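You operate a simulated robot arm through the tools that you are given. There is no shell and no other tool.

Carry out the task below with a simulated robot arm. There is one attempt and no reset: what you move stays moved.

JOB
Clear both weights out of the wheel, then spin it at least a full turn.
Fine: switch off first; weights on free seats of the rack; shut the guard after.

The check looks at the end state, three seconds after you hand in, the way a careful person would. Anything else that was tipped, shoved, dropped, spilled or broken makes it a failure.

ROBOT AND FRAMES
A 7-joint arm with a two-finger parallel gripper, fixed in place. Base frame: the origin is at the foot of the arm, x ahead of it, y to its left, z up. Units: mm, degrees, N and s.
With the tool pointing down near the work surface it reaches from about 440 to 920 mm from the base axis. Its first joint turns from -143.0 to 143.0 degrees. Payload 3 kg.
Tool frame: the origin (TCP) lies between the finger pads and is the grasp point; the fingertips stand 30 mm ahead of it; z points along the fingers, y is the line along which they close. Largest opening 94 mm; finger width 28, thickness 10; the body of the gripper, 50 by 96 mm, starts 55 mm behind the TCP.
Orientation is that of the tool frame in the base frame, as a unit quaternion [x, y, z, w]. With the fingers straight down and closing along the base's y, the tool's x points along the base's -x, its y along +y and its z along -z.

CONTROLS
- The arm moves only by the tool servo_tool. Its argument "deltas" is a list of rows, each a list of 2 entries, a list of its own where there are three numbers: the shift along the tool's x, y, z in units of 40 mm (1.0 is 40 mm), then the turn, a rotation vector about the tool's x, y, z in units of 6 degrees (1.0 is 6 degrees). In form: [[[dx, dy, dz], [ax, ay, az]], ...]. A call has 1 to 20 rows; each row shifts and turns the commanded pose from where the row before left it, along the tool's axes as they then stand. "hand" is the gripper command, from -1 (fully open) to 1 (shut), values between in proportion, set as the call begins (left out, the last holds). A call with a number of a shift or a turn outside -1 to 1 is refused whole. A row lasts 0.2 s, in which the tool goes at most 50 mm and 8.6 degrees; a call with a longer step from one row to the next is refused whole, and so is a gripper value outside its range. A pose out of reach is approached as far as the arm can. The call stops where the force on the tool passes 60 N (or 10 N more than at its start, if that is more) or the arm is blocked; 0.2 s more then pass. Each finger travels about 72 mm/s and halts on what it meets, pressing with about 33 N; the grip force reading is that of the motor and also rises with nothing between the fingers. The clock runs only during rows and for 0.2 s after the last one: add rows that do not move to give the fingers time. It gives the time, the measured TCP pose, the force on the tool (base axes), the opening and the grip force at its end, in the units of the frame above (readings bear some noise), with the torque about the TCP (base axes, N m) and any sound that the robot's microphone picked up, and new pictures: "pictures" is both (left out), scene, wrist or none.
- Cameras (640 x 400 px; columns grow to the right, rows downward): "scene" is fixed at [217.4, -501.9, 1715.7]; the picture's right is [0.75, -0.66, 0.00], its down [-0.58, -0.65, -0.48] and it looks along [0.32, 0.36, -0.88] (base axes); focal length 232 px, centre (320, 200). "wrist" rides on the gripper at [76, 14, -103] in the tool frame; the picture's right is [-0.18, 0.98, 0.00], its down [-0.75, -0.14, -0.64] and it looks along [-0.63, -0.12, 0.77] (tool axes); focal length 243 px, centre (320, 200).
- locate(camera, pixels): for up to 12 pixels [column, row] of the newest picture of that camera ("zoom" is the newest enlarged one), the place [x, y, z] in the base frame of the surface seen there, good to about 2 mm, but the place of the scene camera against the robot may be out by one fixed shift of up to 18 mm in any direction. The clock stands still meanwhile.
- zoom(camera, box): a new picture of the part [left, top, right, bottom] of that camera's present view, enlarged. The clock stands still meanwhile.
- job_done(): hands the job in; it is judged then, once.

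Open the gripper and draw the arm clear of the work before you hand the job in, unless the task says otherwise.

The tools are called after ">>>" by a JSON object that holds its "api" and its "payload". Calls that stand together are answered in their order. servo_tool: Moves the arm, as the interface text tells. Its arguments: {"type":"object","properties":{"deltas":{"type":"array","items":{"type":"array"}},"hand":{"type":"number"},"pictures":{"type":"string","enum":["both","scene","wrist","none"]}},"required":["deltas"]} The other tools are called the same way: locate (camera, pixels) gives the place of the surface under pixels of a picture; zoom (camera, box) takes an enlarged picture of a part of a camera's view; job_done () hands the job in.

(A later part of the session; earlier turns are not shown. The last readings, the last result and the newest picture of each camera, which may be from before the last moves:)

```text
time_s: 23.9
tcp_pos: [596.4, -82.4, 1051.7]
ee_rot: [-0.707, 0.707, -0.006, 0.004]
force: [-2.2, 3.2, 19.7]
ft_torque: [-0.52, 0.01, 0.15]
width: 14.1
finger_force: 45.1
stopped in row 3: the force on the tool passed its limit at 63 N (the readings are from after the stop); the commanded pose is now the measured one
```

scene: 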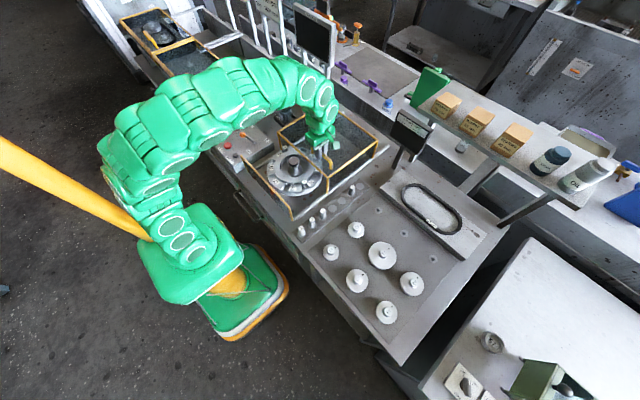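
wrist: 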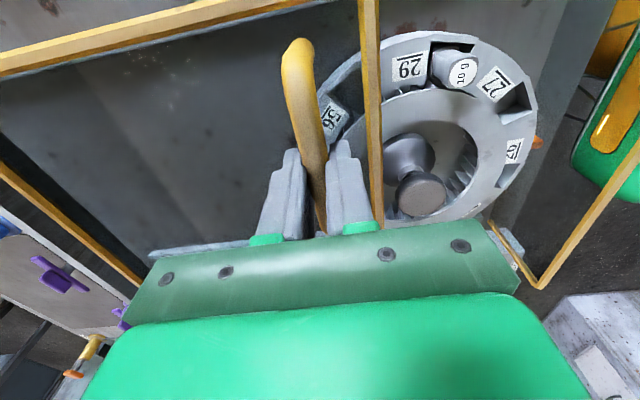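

It stopped at x≈596 with a force peak; the guard may have reached its end stop or hit something. I look closely before doing anything more.

>>> {"api": "zoom", "payload": {"camera": "scene", "box": [240, 90, 410, 230]}}

>>> {"api": "zoom", "payload": {"camera": "wrist", "box": [240, 0, 560, 240]}}

>>> {"api": "locate", "payload": {"camera": "wrist", "pixels": [[370, 60], [374, 150], [100, 50], [300, 60], [322, 200], [460, 75], [420, 195], [540, 140]]}}

>>> {"api": "locate", "payload": {"camera": "scene", "pixels": [[378, 147], [350, 123], [320, 196], [302, 115], [340, 170], [279, 133], [388, 148], [345, 113]]}}

```text
2.86 times, centred on (325, 160) of scene
```

zoom: 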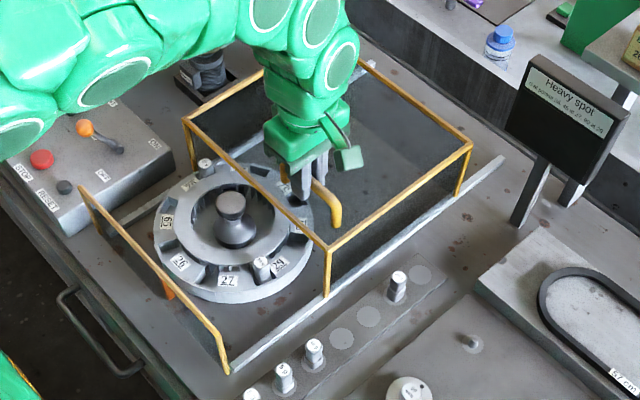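

```text
1.67 times, centred on (400, 120) of wrist
```

zoom: 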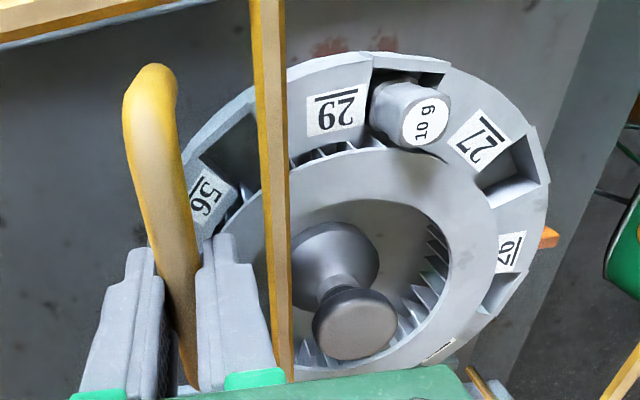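

```text
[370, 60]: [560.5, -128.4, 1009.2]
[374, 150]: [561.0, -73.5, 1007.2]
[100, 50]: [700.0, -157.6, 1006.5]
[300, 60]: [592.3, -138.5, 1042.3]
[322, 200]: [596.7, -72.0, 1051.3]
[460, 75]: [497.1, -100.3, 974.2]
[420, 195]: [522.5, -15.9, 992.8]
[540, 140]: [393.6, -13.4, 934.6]
```

```text
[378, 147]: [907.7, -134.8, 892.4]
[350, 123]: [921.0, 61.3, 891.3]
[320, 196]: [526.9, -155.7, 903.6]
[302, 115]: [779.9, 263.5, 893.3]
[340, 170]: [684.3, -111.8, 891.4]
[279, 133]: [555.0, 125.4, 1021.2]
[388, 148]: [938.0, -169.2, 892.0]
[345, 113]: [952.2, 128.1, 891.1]
```

The guard front edge is at x≈561 with no visible collision or skew. I test with a very gentle push to tell whether it's a hard stop.

>>> {"api": "servo_tool", "payload": {"deltas": [[[0, 0, 0], [0, 0, 0]], [[0, -0.08, 0], [0, 0, 0]], [[0, -0.08, 0], [0, 0, 0]]], "pictures": "none"}}

```text
time_s: 24.7
tcp_pos: [602.7, -81.2, 1053.0]
ee_rot: [-0.707, 0.708, -0.005, 0.006]
force: [-1.6, 10.0, 40.4]
ft_torque: [-0.36, 0.12, 0.52]
width: 14.1
finger_force: 44.8
```

It did move on by 6 mm with little x-force, but a 40 N upward force appeared. I take new pictures and let it settle before continuing.

>>> {"api": "servo_tool", "payload": {"deltas": [[[0, 0, 0], [0, 0, 0]], [[0, 0, 0], [0, 0, 0]]]}}

>>> {"api": "zoom", "payload": {"camera": "scene", "box": [270, 90, 400, 200]}}

>>> {"api": "zoom", "payload": {"camera": "wrist", "box": [220, 20, 420, 260]}}

>>> {"api": "locate", "payload": {"camera": "wrist", "pixels": [[370, 60], [374, 150], [100, 50], [300, 60], [310, 120], [318, 160], [322, 200], [300, 180], [345, 180]]}}

```text
time_s: 25.3
tcp_pos: [602.5, -82.3, 1052.1]
ee_rot: [-0.707, 0.707, -0.006, 0.005]
force: [1.3, 13.4, 58.1]
ft_torque: [0.78, 0.01, 0.29]
width: 13.8
finger_force: 45.3
```

scene: 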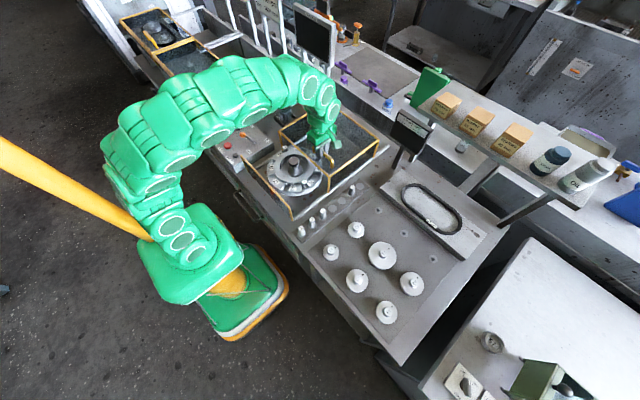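
wrist: 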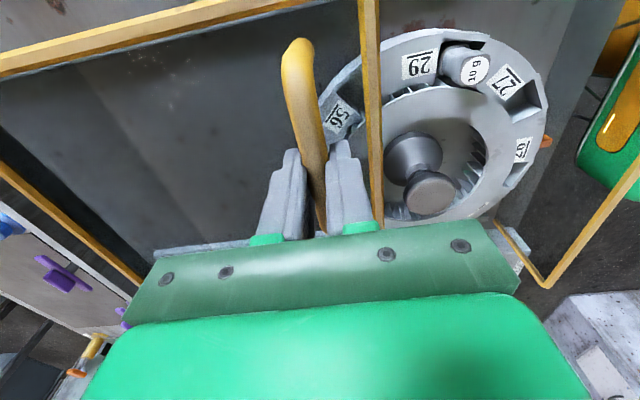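

```text
3.64 times, centred on (335, 145) of scene
```

zoom: 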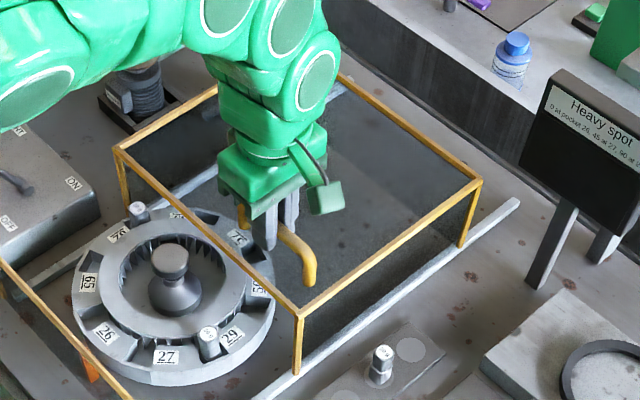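

```text
1.67 times, centred on (320, 140) of wrist
```

zoom: 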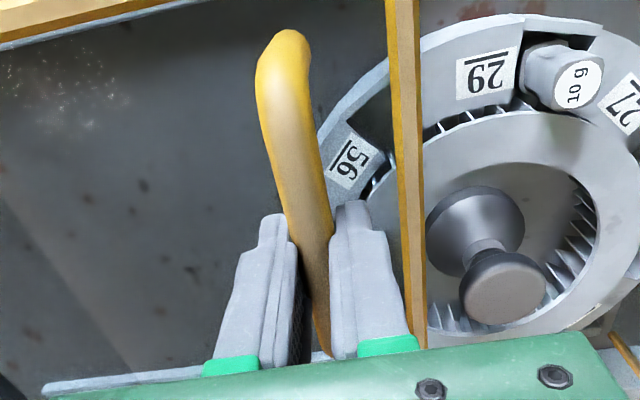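

```text
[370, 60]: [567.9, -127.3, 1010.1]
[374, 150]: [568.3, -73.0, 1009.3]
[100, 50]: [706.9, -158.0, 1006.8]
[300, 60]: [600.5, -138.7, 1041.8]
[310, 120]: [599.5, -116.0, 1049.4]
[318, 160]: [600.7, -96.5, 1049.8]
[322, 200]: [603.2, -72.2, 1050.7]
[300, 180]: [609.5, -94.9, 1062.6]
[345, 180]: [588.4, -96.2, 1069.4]
```

The guard follows the hand (front edge now x≈568), but the tight squeeze on the bar is generating a large vertical force. I loosen the fingers to about 34 mm to relieve it, then push with one finger instead.

>>> {"api": "servo_tool", "payload": {"deltas": [[[0, 0, 0], [0, 0, 0]], [[0, 0, 0], [0, 0, 0]], [[0, 0, 0], [0, 0, 0]]], "hand": 0.28, "pictures": "wrist"}}

```text
time_s: 26.1
tcp_pos: [602.8, -81.6, 1048.7]
ee_rot: [-0.706, 0.708, -0.004, 0.004]
force: [-0.7, 0.7, 0.0]
ft_torque: [0.02, -0.01, -0.02]
width: 33.8
finger_force: 0.0
```

wrist: 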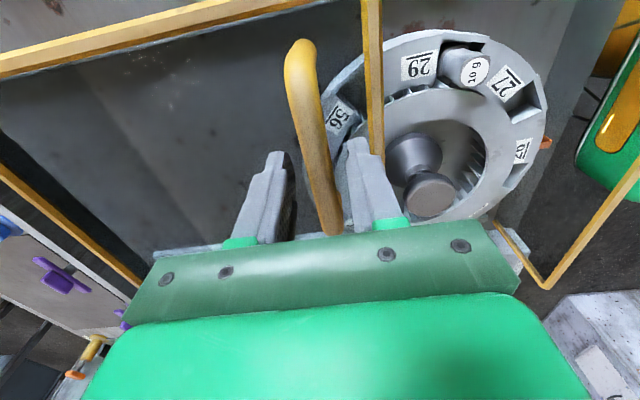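

Force is now zero. I push the bar on with the −x finger in modest steps toward +x, another ~85 mm.

>>> {"api": "servo_tool", "payload": {"deltas": [[[0, -0.2, 0], [0, 0, 0]], [[0, -0.2, 0], [0, 0, 0]], [[0, -0.25, 0], [0, 0, 0]], [[0, -0.25, 0], [0, 0, 0]], [[0, -0.25, 0], [0, 0, 0]], [[0, -0.25, 0], [0, 0, 0]], [[0, -0.25, 0], [0, 0, 0]], [[0, -0.25, 0], [0, 0, 0]]]}}

```text
time_s: 27.9
tcp_pos: [678.2, -83.0, 1052.3]
ee_rot: [-0.707, 0.708, -0.005, 0.004]
force: [-1.4, -0.2, 1.3]
ft_torque: [0.04, 0.05, 0.01]
width: 34.6
finger_force: 0.6
```

scene: 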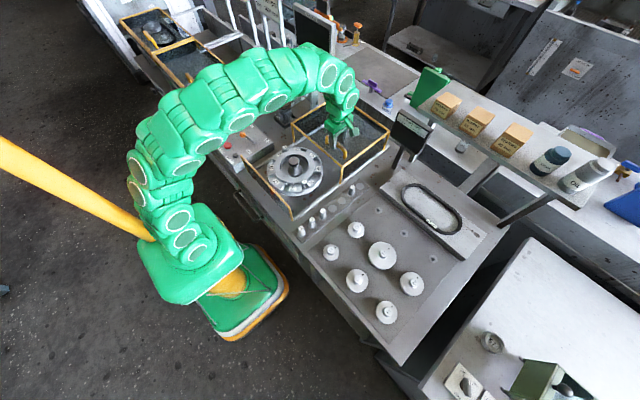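
wrist: 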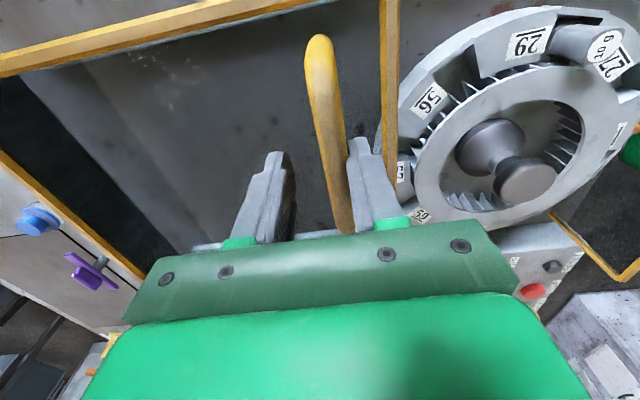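

The guard slides easily this way. I push another ~24 mm so that its front clears the wheel completely.

>>> {"api": "servo_tool", "payload": {"deltas": [[[0, -0.2, 0], [0, 0, 0]], [[0, -0.2, 0], [0, 0, 0]], [[0, -0.2, 0], [0, 0, 0]]], "pictures": "wrist"}}

>>> {"api": "locate", "payload": {"camera": "wrist", "pixels": [[389, 60], [389, 140], [100, 50], [320, 60], [420, 90], [560, 110], [525, 185], [490, 15]]}}

```text
time_s: 28.7
tcp_pos: [704.1, -83.0, 1051.8]
ee_rot: [0.707, -0.707, 0.004, -0.004]
force: [-1.3, -0.3, 0.5]
ft_torque: [0.01, -0.02, 0.03]
width: 34.3
finger_force: 0.2
```

wrist: 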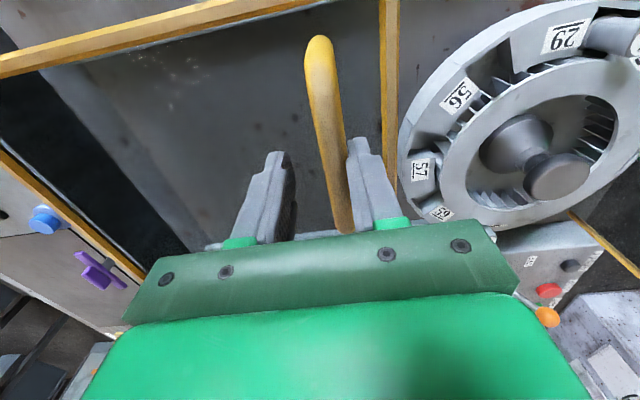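

```text
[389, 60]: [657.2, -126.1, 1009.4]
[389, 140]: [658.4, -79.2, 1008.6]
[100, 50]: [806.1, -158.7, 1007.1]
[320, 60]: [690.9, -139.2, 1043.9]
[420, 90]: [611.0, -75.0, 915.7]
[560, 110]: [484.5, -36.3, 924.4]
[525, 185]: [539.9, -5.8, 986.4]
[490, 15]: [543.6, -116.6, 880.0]
```

The guard front is at x≈658, well past the wheel. I retreat straight up from the handle and move above the wheel to inspect it.

>>> {"api": "servo_tool", "payload": {"deltas": [[[0, 0.15, 0], [0, 0, 0]], [[0, 0, -0.9], [0, 0, 0]], [[0, 0, -0.9], [0, 0, 0]], [[0, 0, -0.9], [0, 0, 0]], [[0, 0, -0.9], [0, 0, 0]], [[-0.2, 0.95, 0], [0, 0, 0]], [[-0.2, 0.95, 0], [0, 0, 0]], [[-0.2, 0.95, 0], [0, 0, 0]], [[-0.2, 0.95, 0], [0, 0, 0]], [[-0.2, 0.95, 0], [0, 0, 0]]], "hand": -1}}

>>> {"api": "zoom", "payload": {"camera": "wrist", "box": [160, 0, 480, 200]}}

>>> {"api": "zoom", "payload": {"camera": "scene", "box": [240, 100, 400, 230]}}

```text
time_s: 30.9
tcp_pos: [505.3, -39.9, 1194.7]
ee_rot: [-0.707, 0.708, -0.004, 0.004]
force: [-0.1, -0.4, 0.2]
ft_torque: [0.03, 0.0, -0.01]
width: 94.2
finger_force: 0.1
```

scene: 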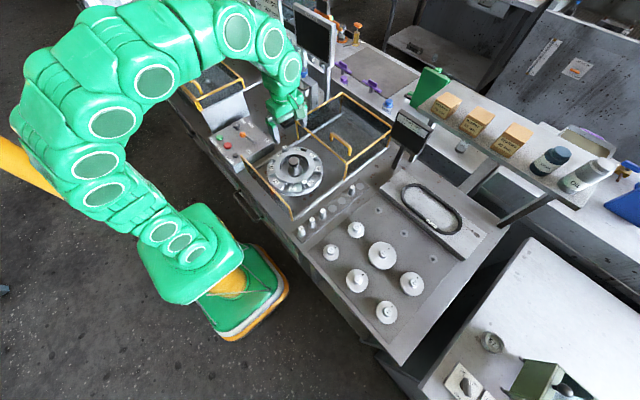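
wrist: 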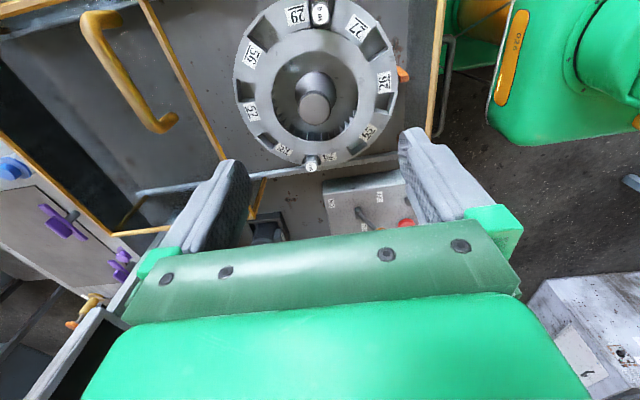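

```text
2.00 times, centred on (320, 100) of wrist
```

zoom: 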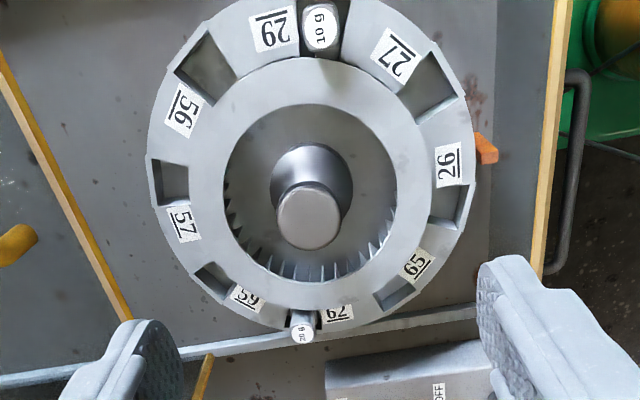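

```text
3.08 times, centred on (320, 165) of scene
```

zoom: 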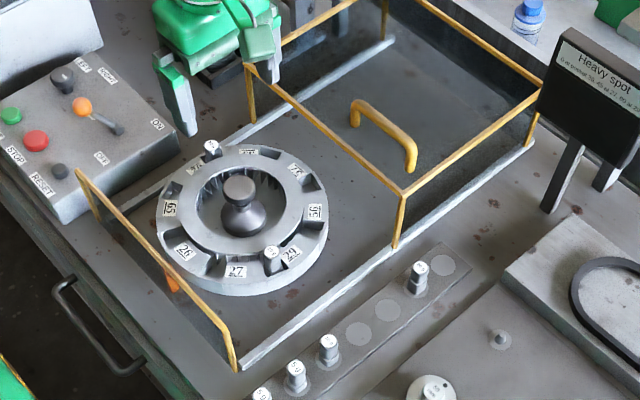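

Now the wheel is fully exposed. I locate the hub, ring edges, pockets and both weights.

>>> {"api": "locate", "payload": {"camera": "wrist", "pixels": [[320, 14], [311, 165], [313, 108], [315, 90], [310, 60], [315, 145], [247, 90], [385, 85], [246, 108], [236, 90], [396, 92], [297, 15]]}}

>>> {"api": "locate", "payload": {"camera": "wrist", "pixels": [[265, 32], [255, 35], [375, 40], [270, 90], [365, 90], [280, 90], [355, 110], [404, 74], [357, 30], [320, 4], [320, 24], [311, 172]]}}

>>> {"api": "zoom", "payload": {"camera": "wrist", "box": [270, 0, 370, 60]}}

>>> {"api": "zoom", "payload": {"camera": "wrist", "box": [260, 120, 370, 190]}}

```text
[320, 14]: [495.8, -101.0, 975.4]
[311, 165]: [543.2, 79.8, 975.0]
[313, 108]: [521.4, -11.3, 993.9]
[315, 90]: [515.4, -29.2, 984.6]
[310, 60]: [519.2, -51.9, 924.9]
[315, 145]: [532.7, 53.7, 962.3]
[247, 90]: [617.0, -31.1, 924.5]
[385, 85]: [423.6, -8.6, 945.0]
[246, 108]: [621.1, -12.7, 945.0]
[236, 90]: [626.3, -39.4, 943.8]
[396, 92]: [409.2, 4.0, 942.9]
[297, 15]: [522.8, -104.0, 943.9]
```

```text
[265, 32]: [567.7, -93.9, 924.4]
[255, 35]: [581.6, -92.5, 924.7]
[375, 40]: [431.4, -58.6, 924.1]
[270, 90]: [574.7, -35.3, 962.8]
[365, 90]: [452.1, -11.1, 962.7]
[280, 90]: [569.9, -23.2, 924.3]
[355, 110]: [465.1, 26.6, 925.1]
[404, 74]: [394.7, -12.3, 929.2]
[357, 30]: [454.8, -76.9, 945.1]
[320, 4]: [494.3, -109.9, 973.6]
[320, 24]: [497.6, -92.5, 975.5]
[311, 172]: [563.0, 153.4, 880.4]
```

```text
6.40 times, centred on (320, 30) of wrist
```

zoom: 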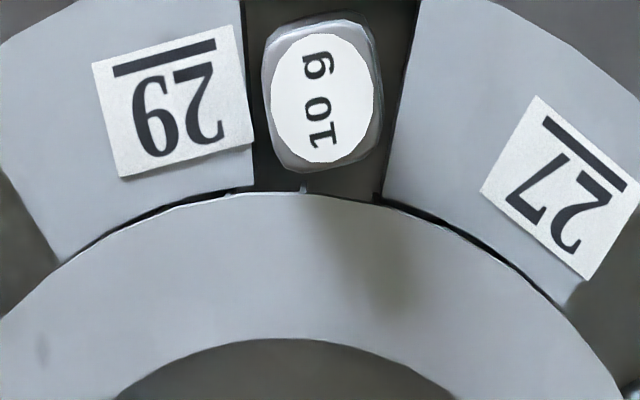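

```text
5.71 times, centred on (315, 155) of wrist
```

zoom: 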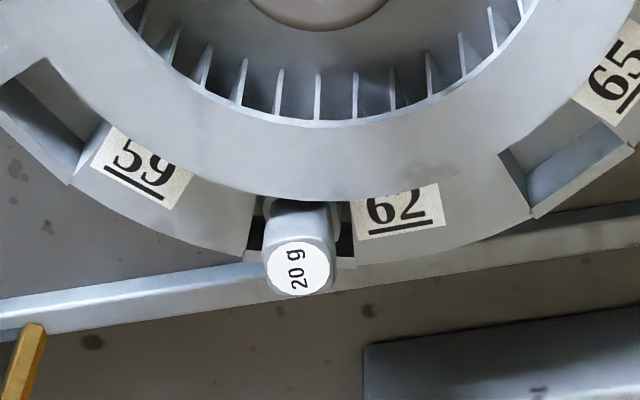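

Geometry: wheel centre ≈ (519.5,−11), label segments at z≈945, inner ring z≈963, hub top z≈994. The 10 g weight top is at (496,−101,975) and the 20 g at (543,80,975), each protruding ~30 mm above the segments. I turn the hand +14.6° so the fingers close tangentially, and go above the 10 g weight.

>>> {"api": "servo_tool", "payload": {"deltas": [[[0, 0, 0], [-0.1, 0, 0.81]], [[0, 0, 0], [0, 0, 0.81]], [[0, 0, 0], [0, 0, 0.81]], [[0.8, -0.08, 0.7], [0, 0, 0]], [[0.8, -0.08, 0.7], [0, 0, 0]], [[0, 0, 0.7], [0, 0, 0]], [[0, 0, 0.7], [0, 0, 0]]], "hand": 0.0, "pictures": "wrist"}}

>>> {"api": "zoom", "payload": {"camera": "wrist", "box": [220, 60, 420, 240]}}

```text
time_s: 32.5
tcp_pos: [495.9, -104.6, 1081.6]
ee_rot: [-0.611, 0.791, 0.0, 0.001]
force: [0.1, -0.4, 0.1]
ft_torque: [-0.02, 0.0, -0.01]
width: 47.1
finger_force: 0.1
```

wrist: 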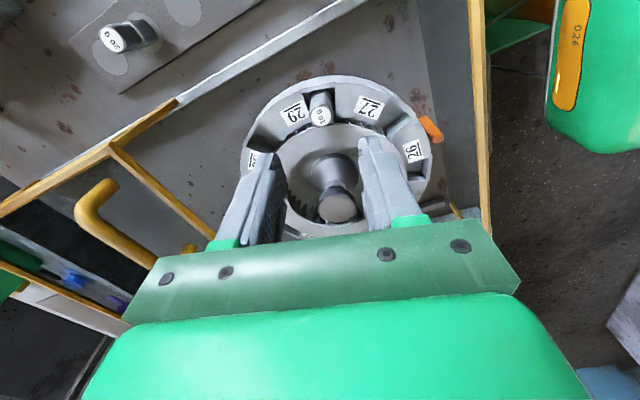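

```text
2.22 times, centred on (320, 150) of wrist
```

zoom: 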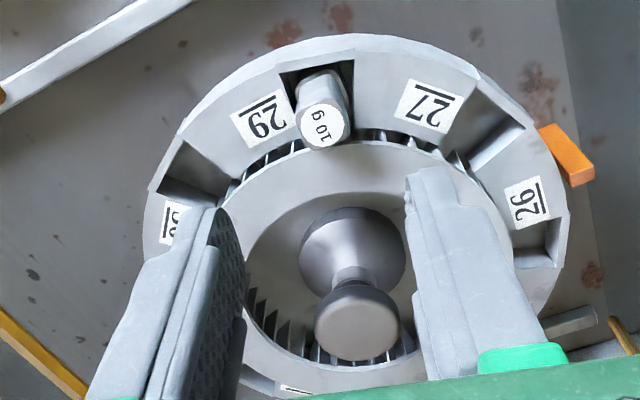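

I re-measure the 10 g weight from this closer view.

>>> {"api": "locate", "payload": {"camera": "wrist", "pixels": [[321, 116], [314, 116], [328, 115], [321, 110], [321, 122], [320, 100], [292, 112], [368, 106], [310, 130]]}}

```text
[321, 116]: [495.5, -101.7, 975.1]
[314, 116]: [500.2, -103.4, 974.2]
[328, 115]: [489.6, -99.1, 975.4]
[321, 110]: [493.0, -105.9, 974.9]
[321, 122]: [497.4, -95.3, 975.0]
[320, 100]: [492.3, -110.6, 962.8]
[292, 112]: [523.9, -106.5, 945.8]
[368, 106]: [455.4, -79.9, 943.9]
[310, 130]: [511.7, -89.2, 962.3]
```

The weight is within ~1 mm of the finger mid-plane. I descend so the fingertips stop ~3 mm above the segments (TCP z≈978).

>>> {"api": "servo_tool", "payload": {"deltas": [[[0, 0.03, 0.8], [0, 0, 0]], [[0, 0, 0.8], [0, 0, 0]], [[0, 0, 0.5], [0, 0, 0]], [[0, 0, 0.3], [0, 0, 0]], [[0, 0, 0.17], [0, 0, 0]]], "pictures": "wrist"}}

>>> {"api": "zoom", "payload": {"camera": "wrist", "box": [220, 100, 420, 260]}}

```text
time_s: 33.7
tcp_pos: [492.2, -104.5, 980.1]
ee_rot: [-0.612, 0.791, 0.0, 0.001]
force: [0.1, -0.7, 0.0]
ft_torque: [0.02, 0.0, -0.01]
width: 47.1
finger_force: 0.0
```

wrist: 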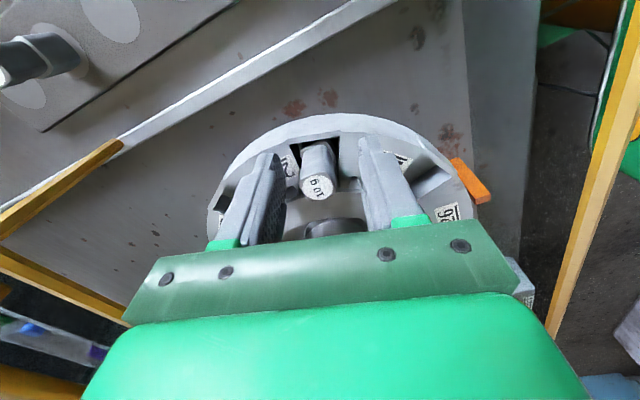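

```text
2.50 times, centred on (320, 180) of wrist
```

zoom: 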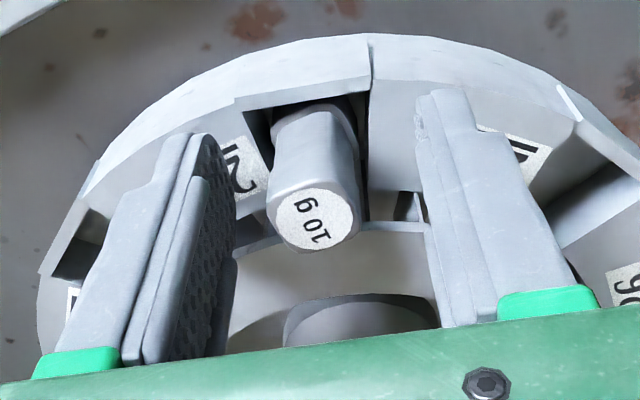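

The fingers straddle the weight, tips about 5 mm over the segments; I shift 2.5 mm to centre, then close.

>>> {"api": "servo_tool", "payload": {"deltas": [[[0, -0.06, 0.03], [0, 0, 0]], [[0, 0, 0], [0, 0, 0]]], "hand": 0.3, "pictures": "none"}}

>>> {"api": "servo_tool", "payload": {"deltas": [[[0, 0, 0], [0, 0, 0]], [[0, 0, 0], [0, 0, 0]], [[0, 0, 0], [0, 0, 0]]], "hand": 1, "pictures": "wrist"}}

>>> {"api": "zoom", "payload": {"camera": "wrist", "box": [220, 100, 420, 260]}}

```text
time_s: 34.3
tcp_pos: [495.2, -104.9, 978.8]
ee_rot: [-0.612, 0.791, 0.0, 0.001]
force: [0.6, 0.8, 0.3]
ft_torque: [-0.01, 0.01, 0.0]
width: 33.0
finger_force: 0.1
```

```text
time_s: 35.1
tcp_pos: [494.1, -104.1, 979.3]
ee_rot: [-0.611, 0.791, -0.001, 0.001]
force: [0.0, 0.1, 0.1]
ft_torque: [-0.01, 0.0, -0.01]
width: 17.9
finger_force: 32.0
```

wrist: 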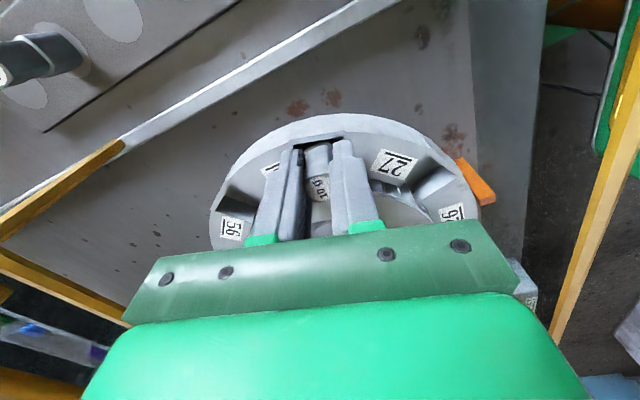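

```text
2.50 times, centred on (320, 180) of wrist
```

zoom: 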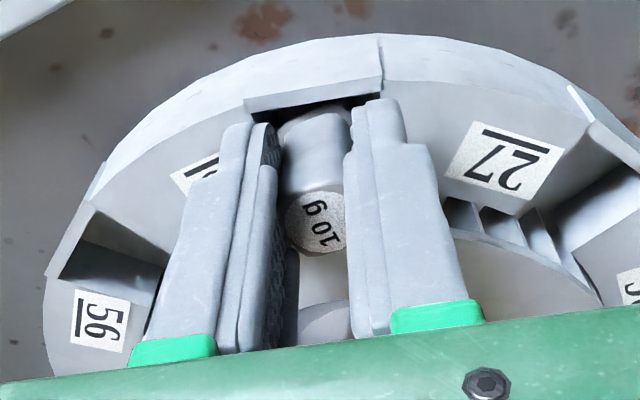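

The 10 g weight is held (17.9 mm, 32 N). I lift it straight up slowly out of the pocket.

>>> {"api": "servo_tool", "payload": {"deltas": [[[0, 0, -0.2], [0, 0, 0]], [[0, 0, -0.3], [0, 0, 0]], [[0, 0, -0.5], [0, 0, 0]], [[0, 0, -0.7], [0, 0, 0]], [[0, 0, -0.8], [0, 0, 0]]]}}

>>> {"api": "zoom", "payload": {"camera": "wrist", "box": [220, 60, 420, 260]}}

```text
time_s: 36.3
tcp_pos: [494.6, -104.8, 1079.8]
ee_rot: [-0.612, 0.791, -0.001, 0.001]
force: [0.1, 0.4, -0.1]
ft_torque: [-0.01, 0.0, 0.0]
width: 17.7
finger_force: 32.8
```

scene: 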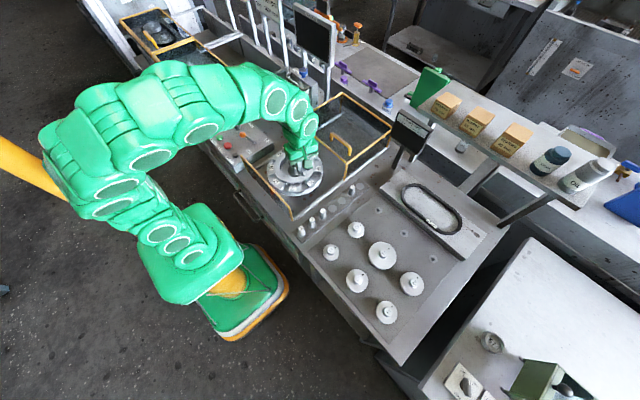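
wrist: 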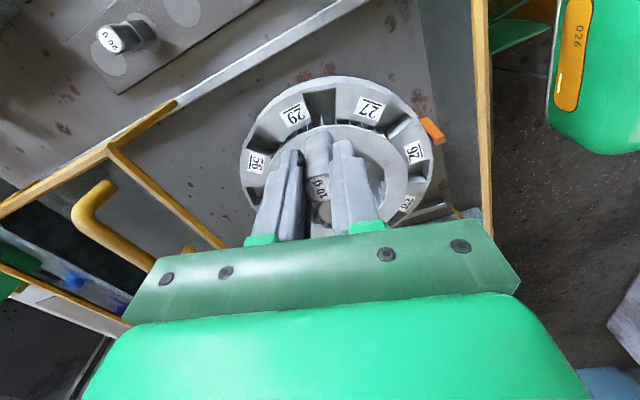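

```text
2.00 times, centred on (320, 160) of wrist
```

zoom: 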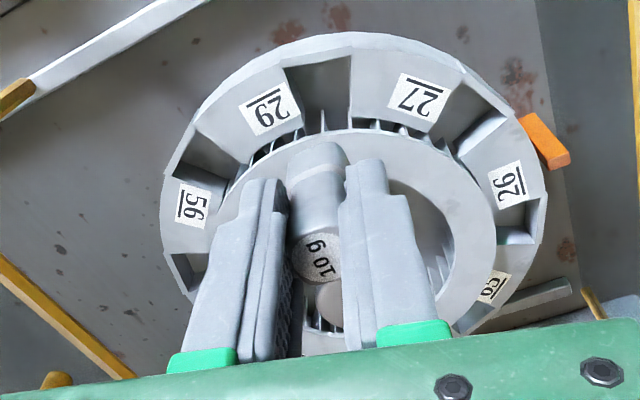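

The weight is firmly held; its bottom is ~55 mm below the TCP. I move over the rack's free seats at about (526,−223), staying high, and square the hand up.

>>> {"api": "servo_tool", "payload": {"deltas": [[[0.66, -0.375, 0], [0, 0, 0]], [[0.66, -0.375, 0], [0, 0, 0]], [[0.66, -0.375, 0], [0, 0, 0]], [[0.66, -0.375, 0], [0, 0, 0]], [[0, 0, 0], [0, 0, -0.81]], [[0, 0, 0], [0, 0, -0.81]], [[0, 0, 0], [0, 0, -0.81]]]}}

>>> {"api": "zoom", "payload": {"camera": "wrist", "box": [160, 0, 480, 240]}}

```text
time_s: 37.9
tcp_pos: [526.0, -222.4, 1077.2]
ee_rot: [0.707, -0.707, 0.0, -0.001]
force: [0.0, 0.2, -0.1]
ft_torque: [0.0, 0.0, -0.01]
width: 17.9
finger_force: 32.4
```

scene: 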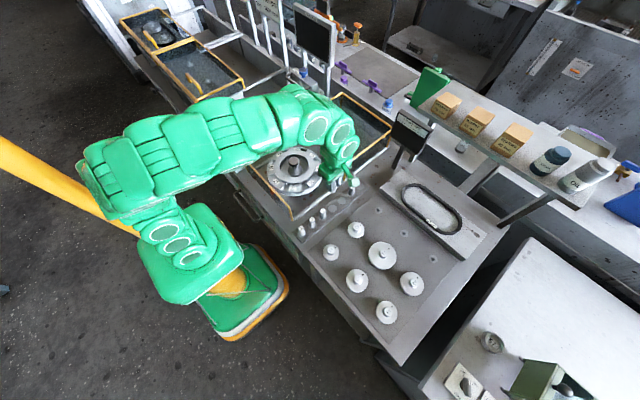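
wrist: 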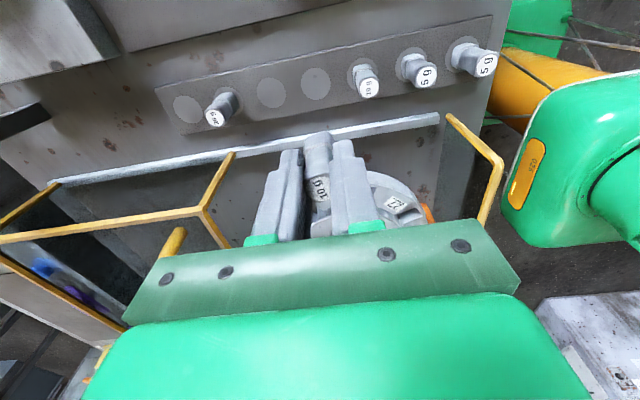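

```text
1.67 times, centred on (320, 120) of wrist
```

zoom: 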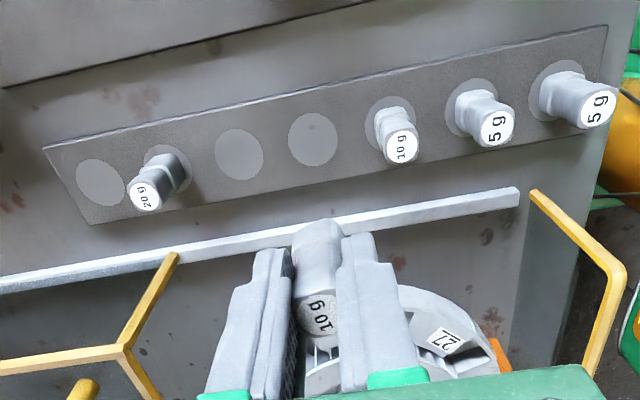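

I measure the free seats (wrist (315,83) and (271,92)) and neighbours.

>>> {"api": "locate", "payload": {"camera": "wrist", "pixels": [[315, 83], [271, 92], [187, 109], [215, 118], [368, 89], [356, 69], [302, 80], [329, 85], [315, 70], [316, 97], [425, 77], [320, 190]]}}

```text
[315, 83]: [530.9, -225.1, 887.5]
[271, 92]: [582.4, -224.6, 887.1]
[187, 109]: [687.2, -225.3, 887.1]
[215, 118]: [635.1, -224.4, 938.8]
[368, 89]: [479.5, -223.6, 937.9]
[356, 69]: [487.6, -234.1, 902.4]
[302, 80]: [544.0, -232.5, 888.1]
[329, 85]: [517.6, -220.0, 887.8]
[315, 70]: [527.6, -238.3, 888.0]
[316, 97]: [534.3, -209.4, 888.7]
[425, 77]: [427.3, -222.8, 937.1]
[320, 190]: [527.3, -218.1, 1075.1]
```

Seats are at x≈531 and 582.5, y≈−225, z≈887.5. I shift to put the 10 g weight over the x≈531 seat and descend to ~8 mm above it.

>>> {"api": "servo_tool", "payload": {"deltas": [[[0.165, -0.125, 0], [0, 0, 0]], [[0, 0, 0.8], [0, 0, 0]], [[0, 0, 0.8], [0, 0, 0]], [[0, 0, 0.7], [0, 0, 0]], [[0, 0, 0.5], [0, 0, 0]], [[0, 0, 0.3], [0, 0, 0]]]}}

>>> {"api": "zoom", "payload": {"camera": "wrist", "box": [220, 60, 420, 260]}}

>>> {"api": "zoom", "payload": {"camera": "scene", "box": [290, 150, 380, 240]}}

```text
time_s: 39.3
tcp_pos: [530.9, -229.8, 953.7]
ee_rot: [-0.706, 0.708, 0.0, 0.0]
force: [0.1, 0.5, 0.1]
ft_torque: [-0.03, 0.0, 0.0]
width: 17.8
finger_force: 33.2
```

scene: 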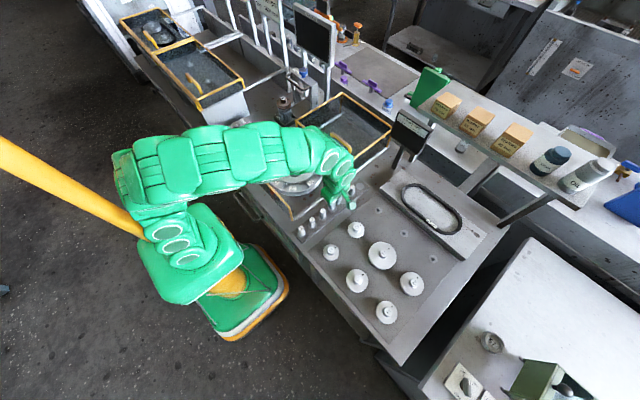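
wrist: 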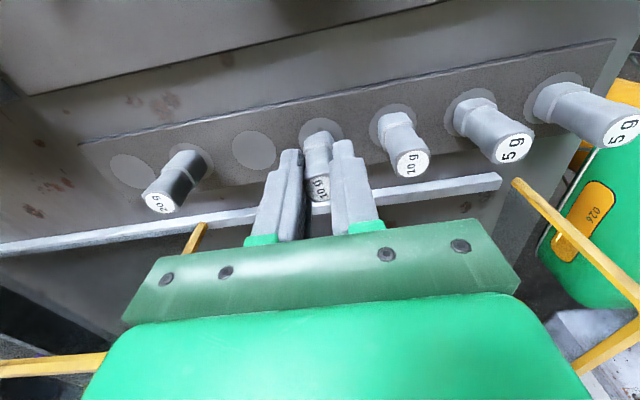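

```text
2.00 times, centred on (320, 160) of wrist
```

zoom: 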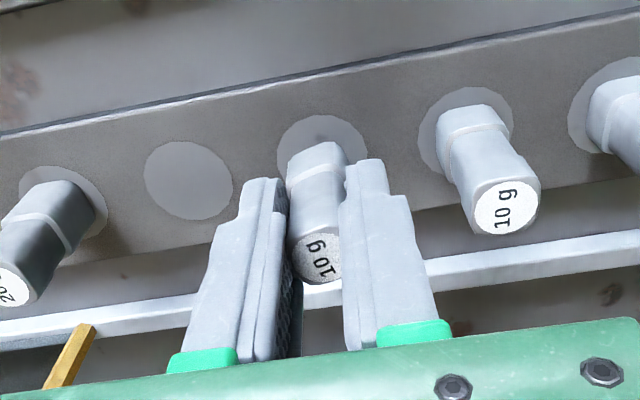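

```text
4.44 times, centred on (335, 195) of scene
```

zoom: 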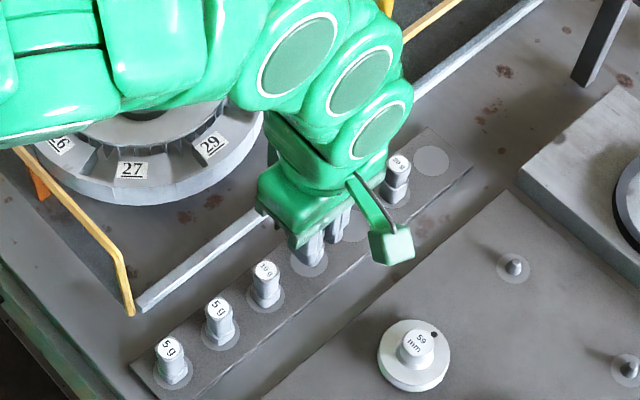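

Well aligned over the seat. I lower the last ~11 mm gently, watching for contact.

>>> {"api": "servo_tool", "payload": {"deltas": [[[0, 0, 0.15], [0, 0, 0]], [[0, 0, 0.05], [0, 0, 0]], [[0, 0, 0.03], [0, 0, 0]], [[0, 0, 0.03], [0, 0, 0]]], "pictures": "none"}}

```text
time_s: 40.3
tcp_pos: [531.5, -228.6, 943.8]
ee_rot: [-0.707, 0.708, -0.001, 0.001]
force: [0.1, -0.7, 0.4]
ft_torque: [0.01, -0.01, -0.03]
width: 17.8
finger_force: 33.0
```

>>> {"api": "servo_tool", "payload": {"deltas": [[[0, 0, 0.025], [0, 0, 0]], [[0, 0, 0.025], [0, 0, 0]]], "pictures": "wrist"}}

>>> {"api": "zoom", "payload": {"camera": "wrist", "box": [220, 60, 420, 260]}}

```text
time_s: 40.9
tcp_pos: [531.9, -230.4, 943.4]
ee_rot: [-0.707, 0.708, -0.001, 0.002]
force: [-2.3, 1.5, 10.1]
ft_torque: [0.09, 0.13, 0.02]
width: 17.9
finger_force: 33.5
```

wrist: 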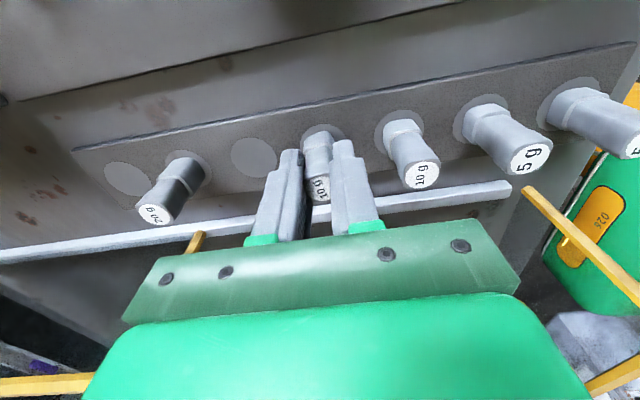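

```text
2.00 times, centred on (320, 160) of wrist
```

zoom: 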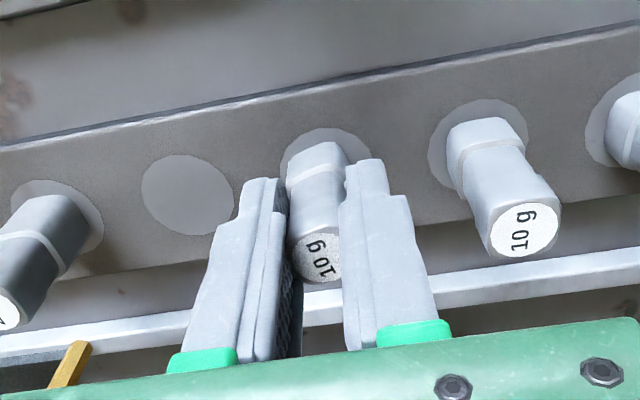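

Contact felt (10 N): the weight stands on the seat. I ease off slightly and open the fingers a little to release it.

>>> {"api": "servo_tool", "payload": {"deltas": [[[0, 0, -0.01], [0, 0, 0]], [[0, 0, 0], [0, 0, 0]], [[0, 0, 0], [0, 0, 0]]], "hand": 0.3, "pictures": "wrist"}}

>>> {"api": "zoom", "payload": {"camera": "wrist", "box": [220, 60, 420, 260]}}

```text
time_s: 41.7
tcp_pos: [532.1, -229.9, 941.5]
ee_rot: [-0.706, 0.708, 0.0, 0.0]
force: [-0.1, -0.6, -0.5]
ft_torque: [-0.02, 0.01, 0.02]
width: 33.1
finger_force: 0.1
```

wrist: 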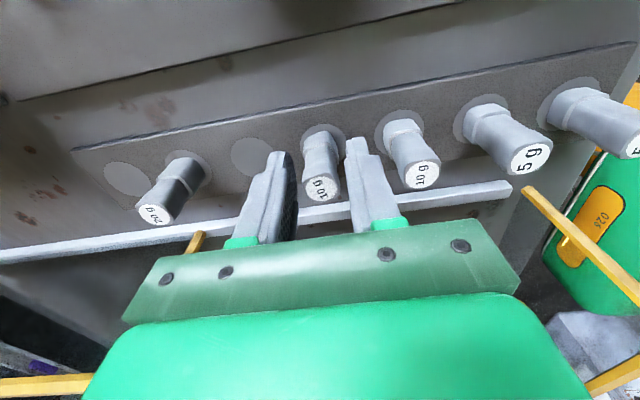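

```text
2.00 times, centred on (320, 160) of wrist
```

zoom: 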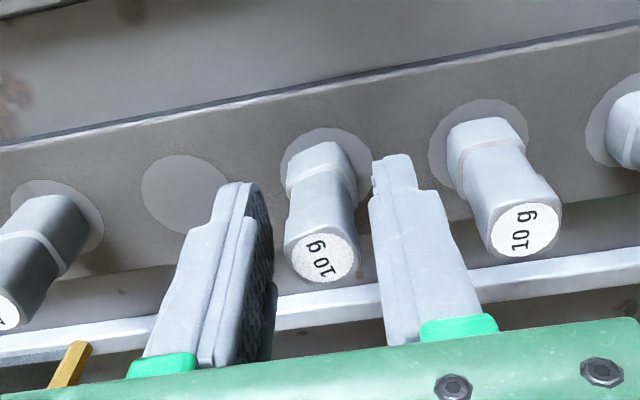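

The 10 g weight stands upright on its seat. I raise straight up.

>>> {"api": "servo_tool", "payload": {"deltas": [[[0, 0, -0.3], [0, 0, 0]], [[0, 0, -0.6], [0, 0, 0]], [[0, 0, -0.9], [0, 0, 0]], [[0, 0, -0.9], [0, 0, 0]], [[0, 0, -0.9], [0, 0, 0]], [[0, 0, -0.9], [0, 0, 0]]]}}

>>> {"api": "zoom", "payload": {"camera": "scene", "box": [250, 120, 380, 240]}}

```text
time_s: 43.1
tcp_pos: [530.7, -229.6, 1120.5]
ee_rot: [-0.707, 0.708, 0.001, 0.0]
force: [-0.1, -0.5, 0.6]
ft_torque: [-0.02, -0.04, 0.01]
width: 33.1
finger_force: 0.0
```

scene: 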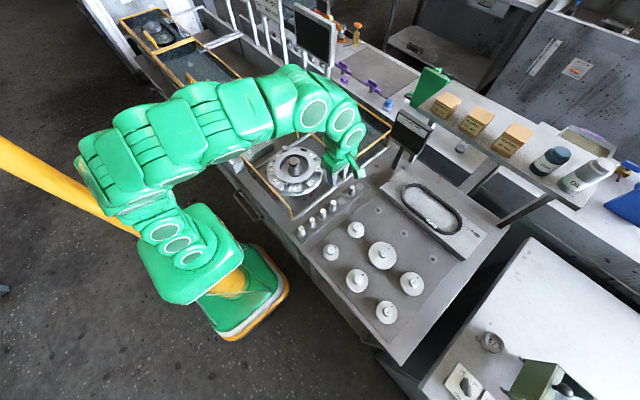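
wrist: 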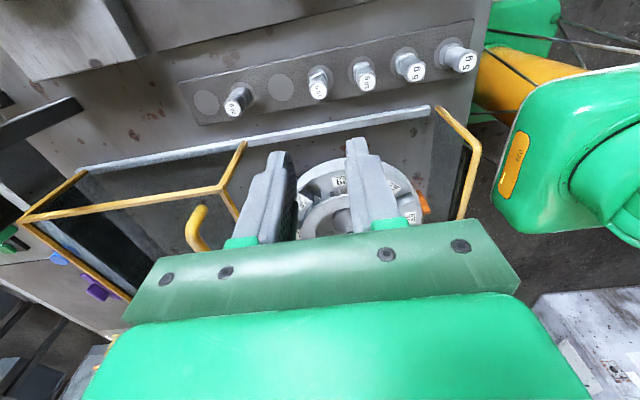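

```text
3.33 times, centred on (315, 180) of scene
```

zoom: 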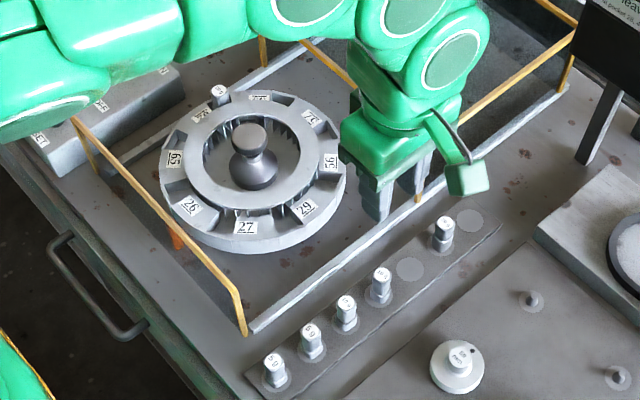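

Rack now shows four weights plus the new one standing. Next I move over the 20 g weight at about (544,84), turning +14.6° again.

>>> {"api": "servo_tool", "payload": {"deltas": [[[-0.6, -0.037, 0], [0, 0, 0]], [[-0.9, -0.037, 0], [0, 0, 0]], [[-0.9, -0.037, 0], [0, 0, 0]], [[-0.9, -0.037, 0], [0, 0, 0]], [[-0.9, -0.037, 0], [0, 0, 0]], [[-0.9, -0.037, 0], [0, 0, 0]], [[-0.9, -0.037, 0], [0, 0, 0]], [[-0.9, -0.037, 0], [0, 0, 0]], [[-0.93, -0.037, 0], [0, 0, 0]], [[0, 0, 0], [0, 0, 0.81]], [[0, 0, 0], [0, 0, 0.81]], [[0, 0, 0], [0, 0, 0.81]]], "hand": 0}}

>>> {"api": "zoom", "payload": {"camera": "wrist", "box": [200, 0, 440, 240]}}

```text
time_s: 45.7
tcp_pos: [544.4, 84.2, 1122.6]
ee_rot: [-0.612, 0.791, 0.0, 0.001]
force: [0.5, 0.4, -0.6]
ft_torque: [0.01, 0.0, 0.03]
width: 46.9
finger_force: 0.1
```

scene: 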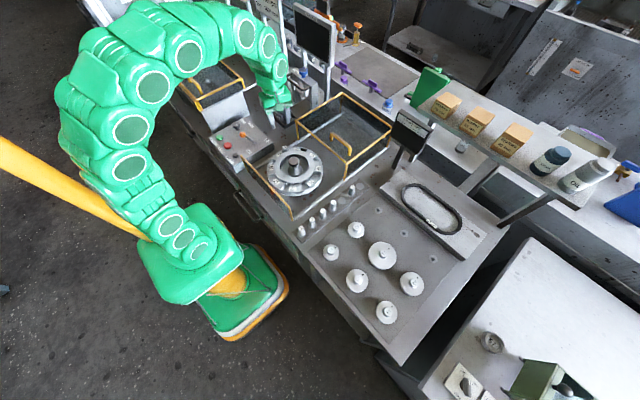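
wrist: 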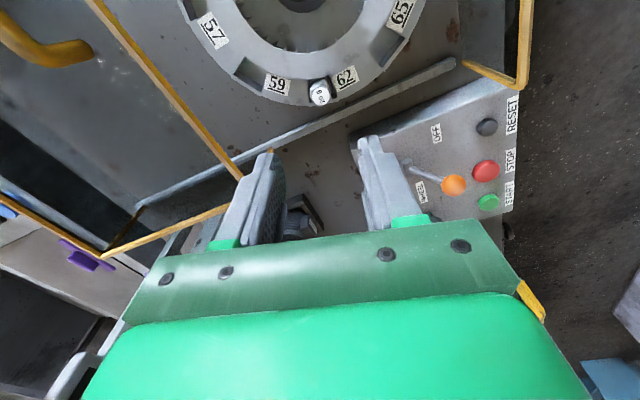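

```text
1.67 times, centred on (320, 120) of wrist
```

zoom: 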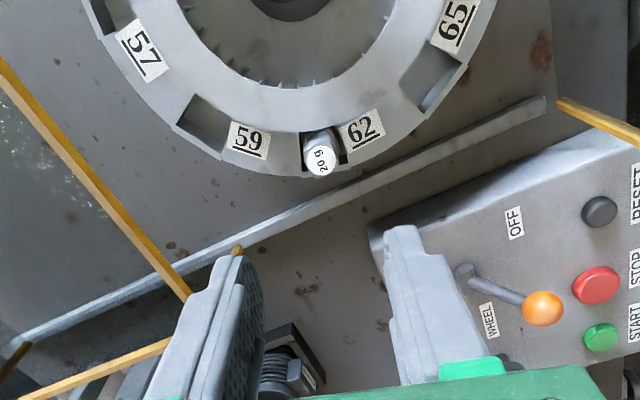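

I measure the 20 g weight's top here.

>>> {"api": "locate", "payload": {"camera": "wrist", "pixels": [[320, 96], [314, 96], [326, 95], [320, 90], [320, 101], [346, 77], [277, 84], [320, 82]]}}

```text
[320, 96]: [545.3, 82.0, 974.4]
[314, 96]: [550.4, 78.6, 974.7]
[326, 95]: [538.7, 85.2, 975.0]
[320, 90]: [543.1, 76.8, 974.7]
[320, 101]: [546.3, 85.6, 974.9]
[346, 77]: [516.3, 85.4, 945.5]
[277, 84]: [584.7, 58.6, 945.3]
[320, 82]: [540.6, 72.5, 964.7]
```

The 20 g weight is at (544.5,81), nearly centred. I descend to TCP z≈980 with the fingers open.

>>> {"api": "servo_tool", "payload": {"deltas": [[[0, -0.024, 0.9], [0, 0, 0]], [[0, 0, 0.9], [0, 0, 0]], [[0, 0, 0.8], [0, 0, 0]], [[0, 0, 0.5], [0, 0, 0]], [[0, 0, 0.3], [0, 0, 0]], [[0, 0, 0.17], [0, 0, 0]]], "pictures": "wrist"}}

>>> {"api": "zoom", "payload": {"camera": "wrist", "box": [220, 80, 420, 260]}}

```text
time_s: 47.1
tcp_pos: [547.8, 82.5, 979.0]
ee_rot: [-0.611, 0.791, 0.0, 0.0]
force: [0.3, 0.0, -0.1]
ft_torque: [-0.01, 0.0, 0.01]
width: 47.1
finger_force: 0.0
```

wrist: 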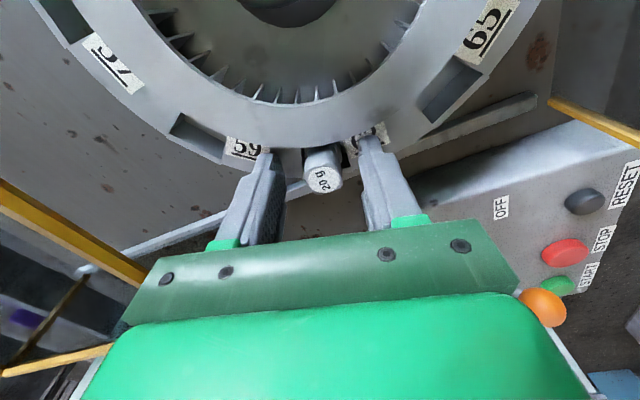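

```text
2.22 times, centred on (320, 170) of wrist
```

zoom: 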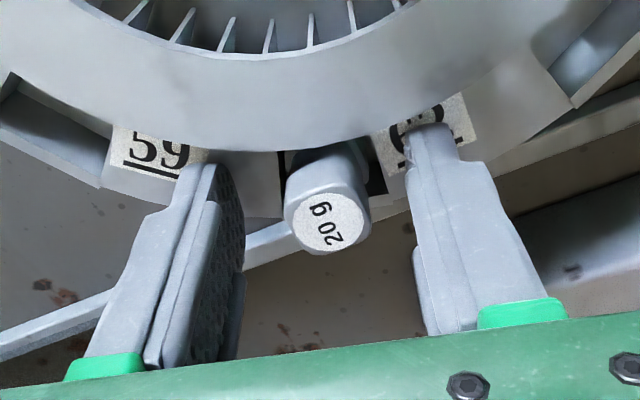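

The fingers straddle the 20 g weight symmetrically, clear of the inner ring. I close.

>>> {"api": "servo_tool", "payload": {"deltas": [[[0, 0, 0], [0, 0, 0]], [[0, 0, 0], [0, 0, 0]]], "hand": 0.35, "pictures": "none"}}

>>> {"api": "servo_tool", "payload": {"deltas": [[[0, 0, 0], [0, 0, 0]], [[0, 0, 0], [0, 0, 0]], [[0, 0, 0], [0, 0, 0]]], "hand": 1, "pictures": "wrist"}}

```text
time_s: 47.7
tcp_pos: [546.1, 83.3, 979.1]
ee_rot: [-0.611, 0.792, -0.001, 0.0]
force: [-0.1, 0.6, -0.1]
ft_torque: [0.0, -0.01, -0.01]
width: 30.5
finger_force: 0.0
```

```text
time_s: 48.5
tcp_pos: [547.2, 83.5, 979.3]
ee_rot: [-0.61, 0.792, -0.001, 0.0]
force: [0.0, -0.4, 0.2]
ft_torque: [0.01, 0.04, 0.01]
width: 18.1
finger_force: 33.1
```

wrist: 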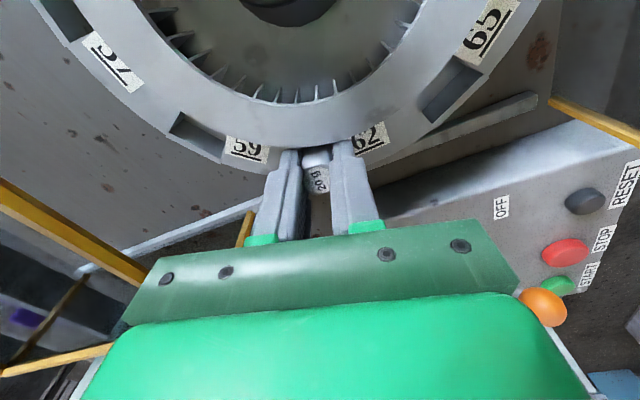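

The 20 g weight is gripped (18.1 mm, 33 N). I lift it slowly straight up.

>>> {"api": "servo_tool", "payload": {"deltas": [[[0, 0, -0.2], [0, 0, 0]], [[0, 0, -0.3], [0, 0, 0]], [[0, 0, -0.5], [0, 0, 0]], [[0, 0, -0.7], [0, 0, 0]], [[0, 0, -0.8], [0, 0, 0]], [[0, 0, -0.8], [0, 0, 0]]]}}

>>> {"api": "zoom", "payload": {"camera": "wrist", "box": [220, 60, 420, 260]}}

```text
time_s: 49.9
tcp_pos: [547.6, 81.4, 1110.7]
ee_rot: [-0.61, 0.793, 0.001, 0.001]
force: [0.3, -0.1, -0.4]
ft_torque: [0.04, 0.03, 0.01]
width: 17.8
finger_force: 33.6
```

scene: 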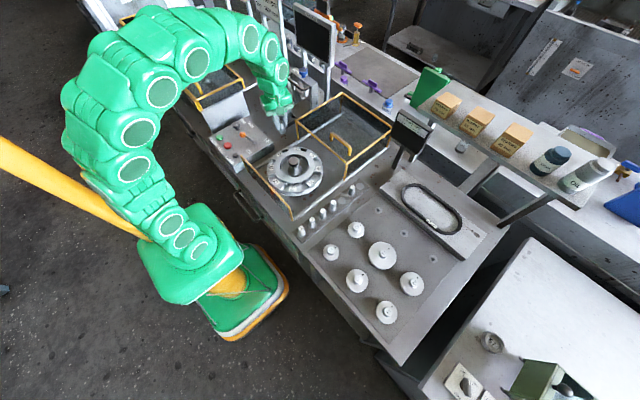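
wrist: 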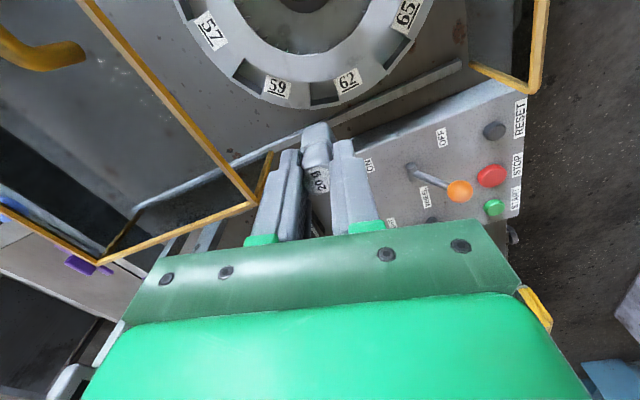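

```text
2.00 times, centred on (320, 160) of wrist
```

zoom: 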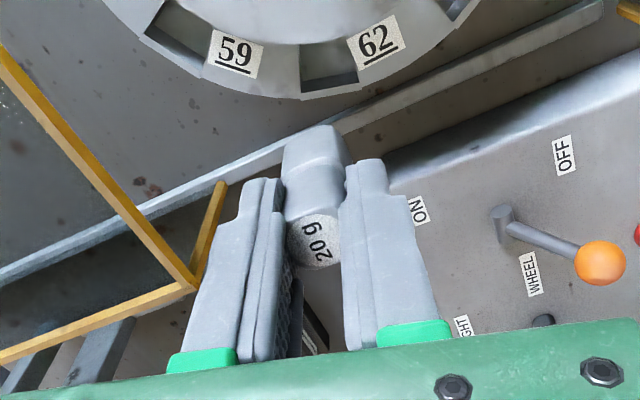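

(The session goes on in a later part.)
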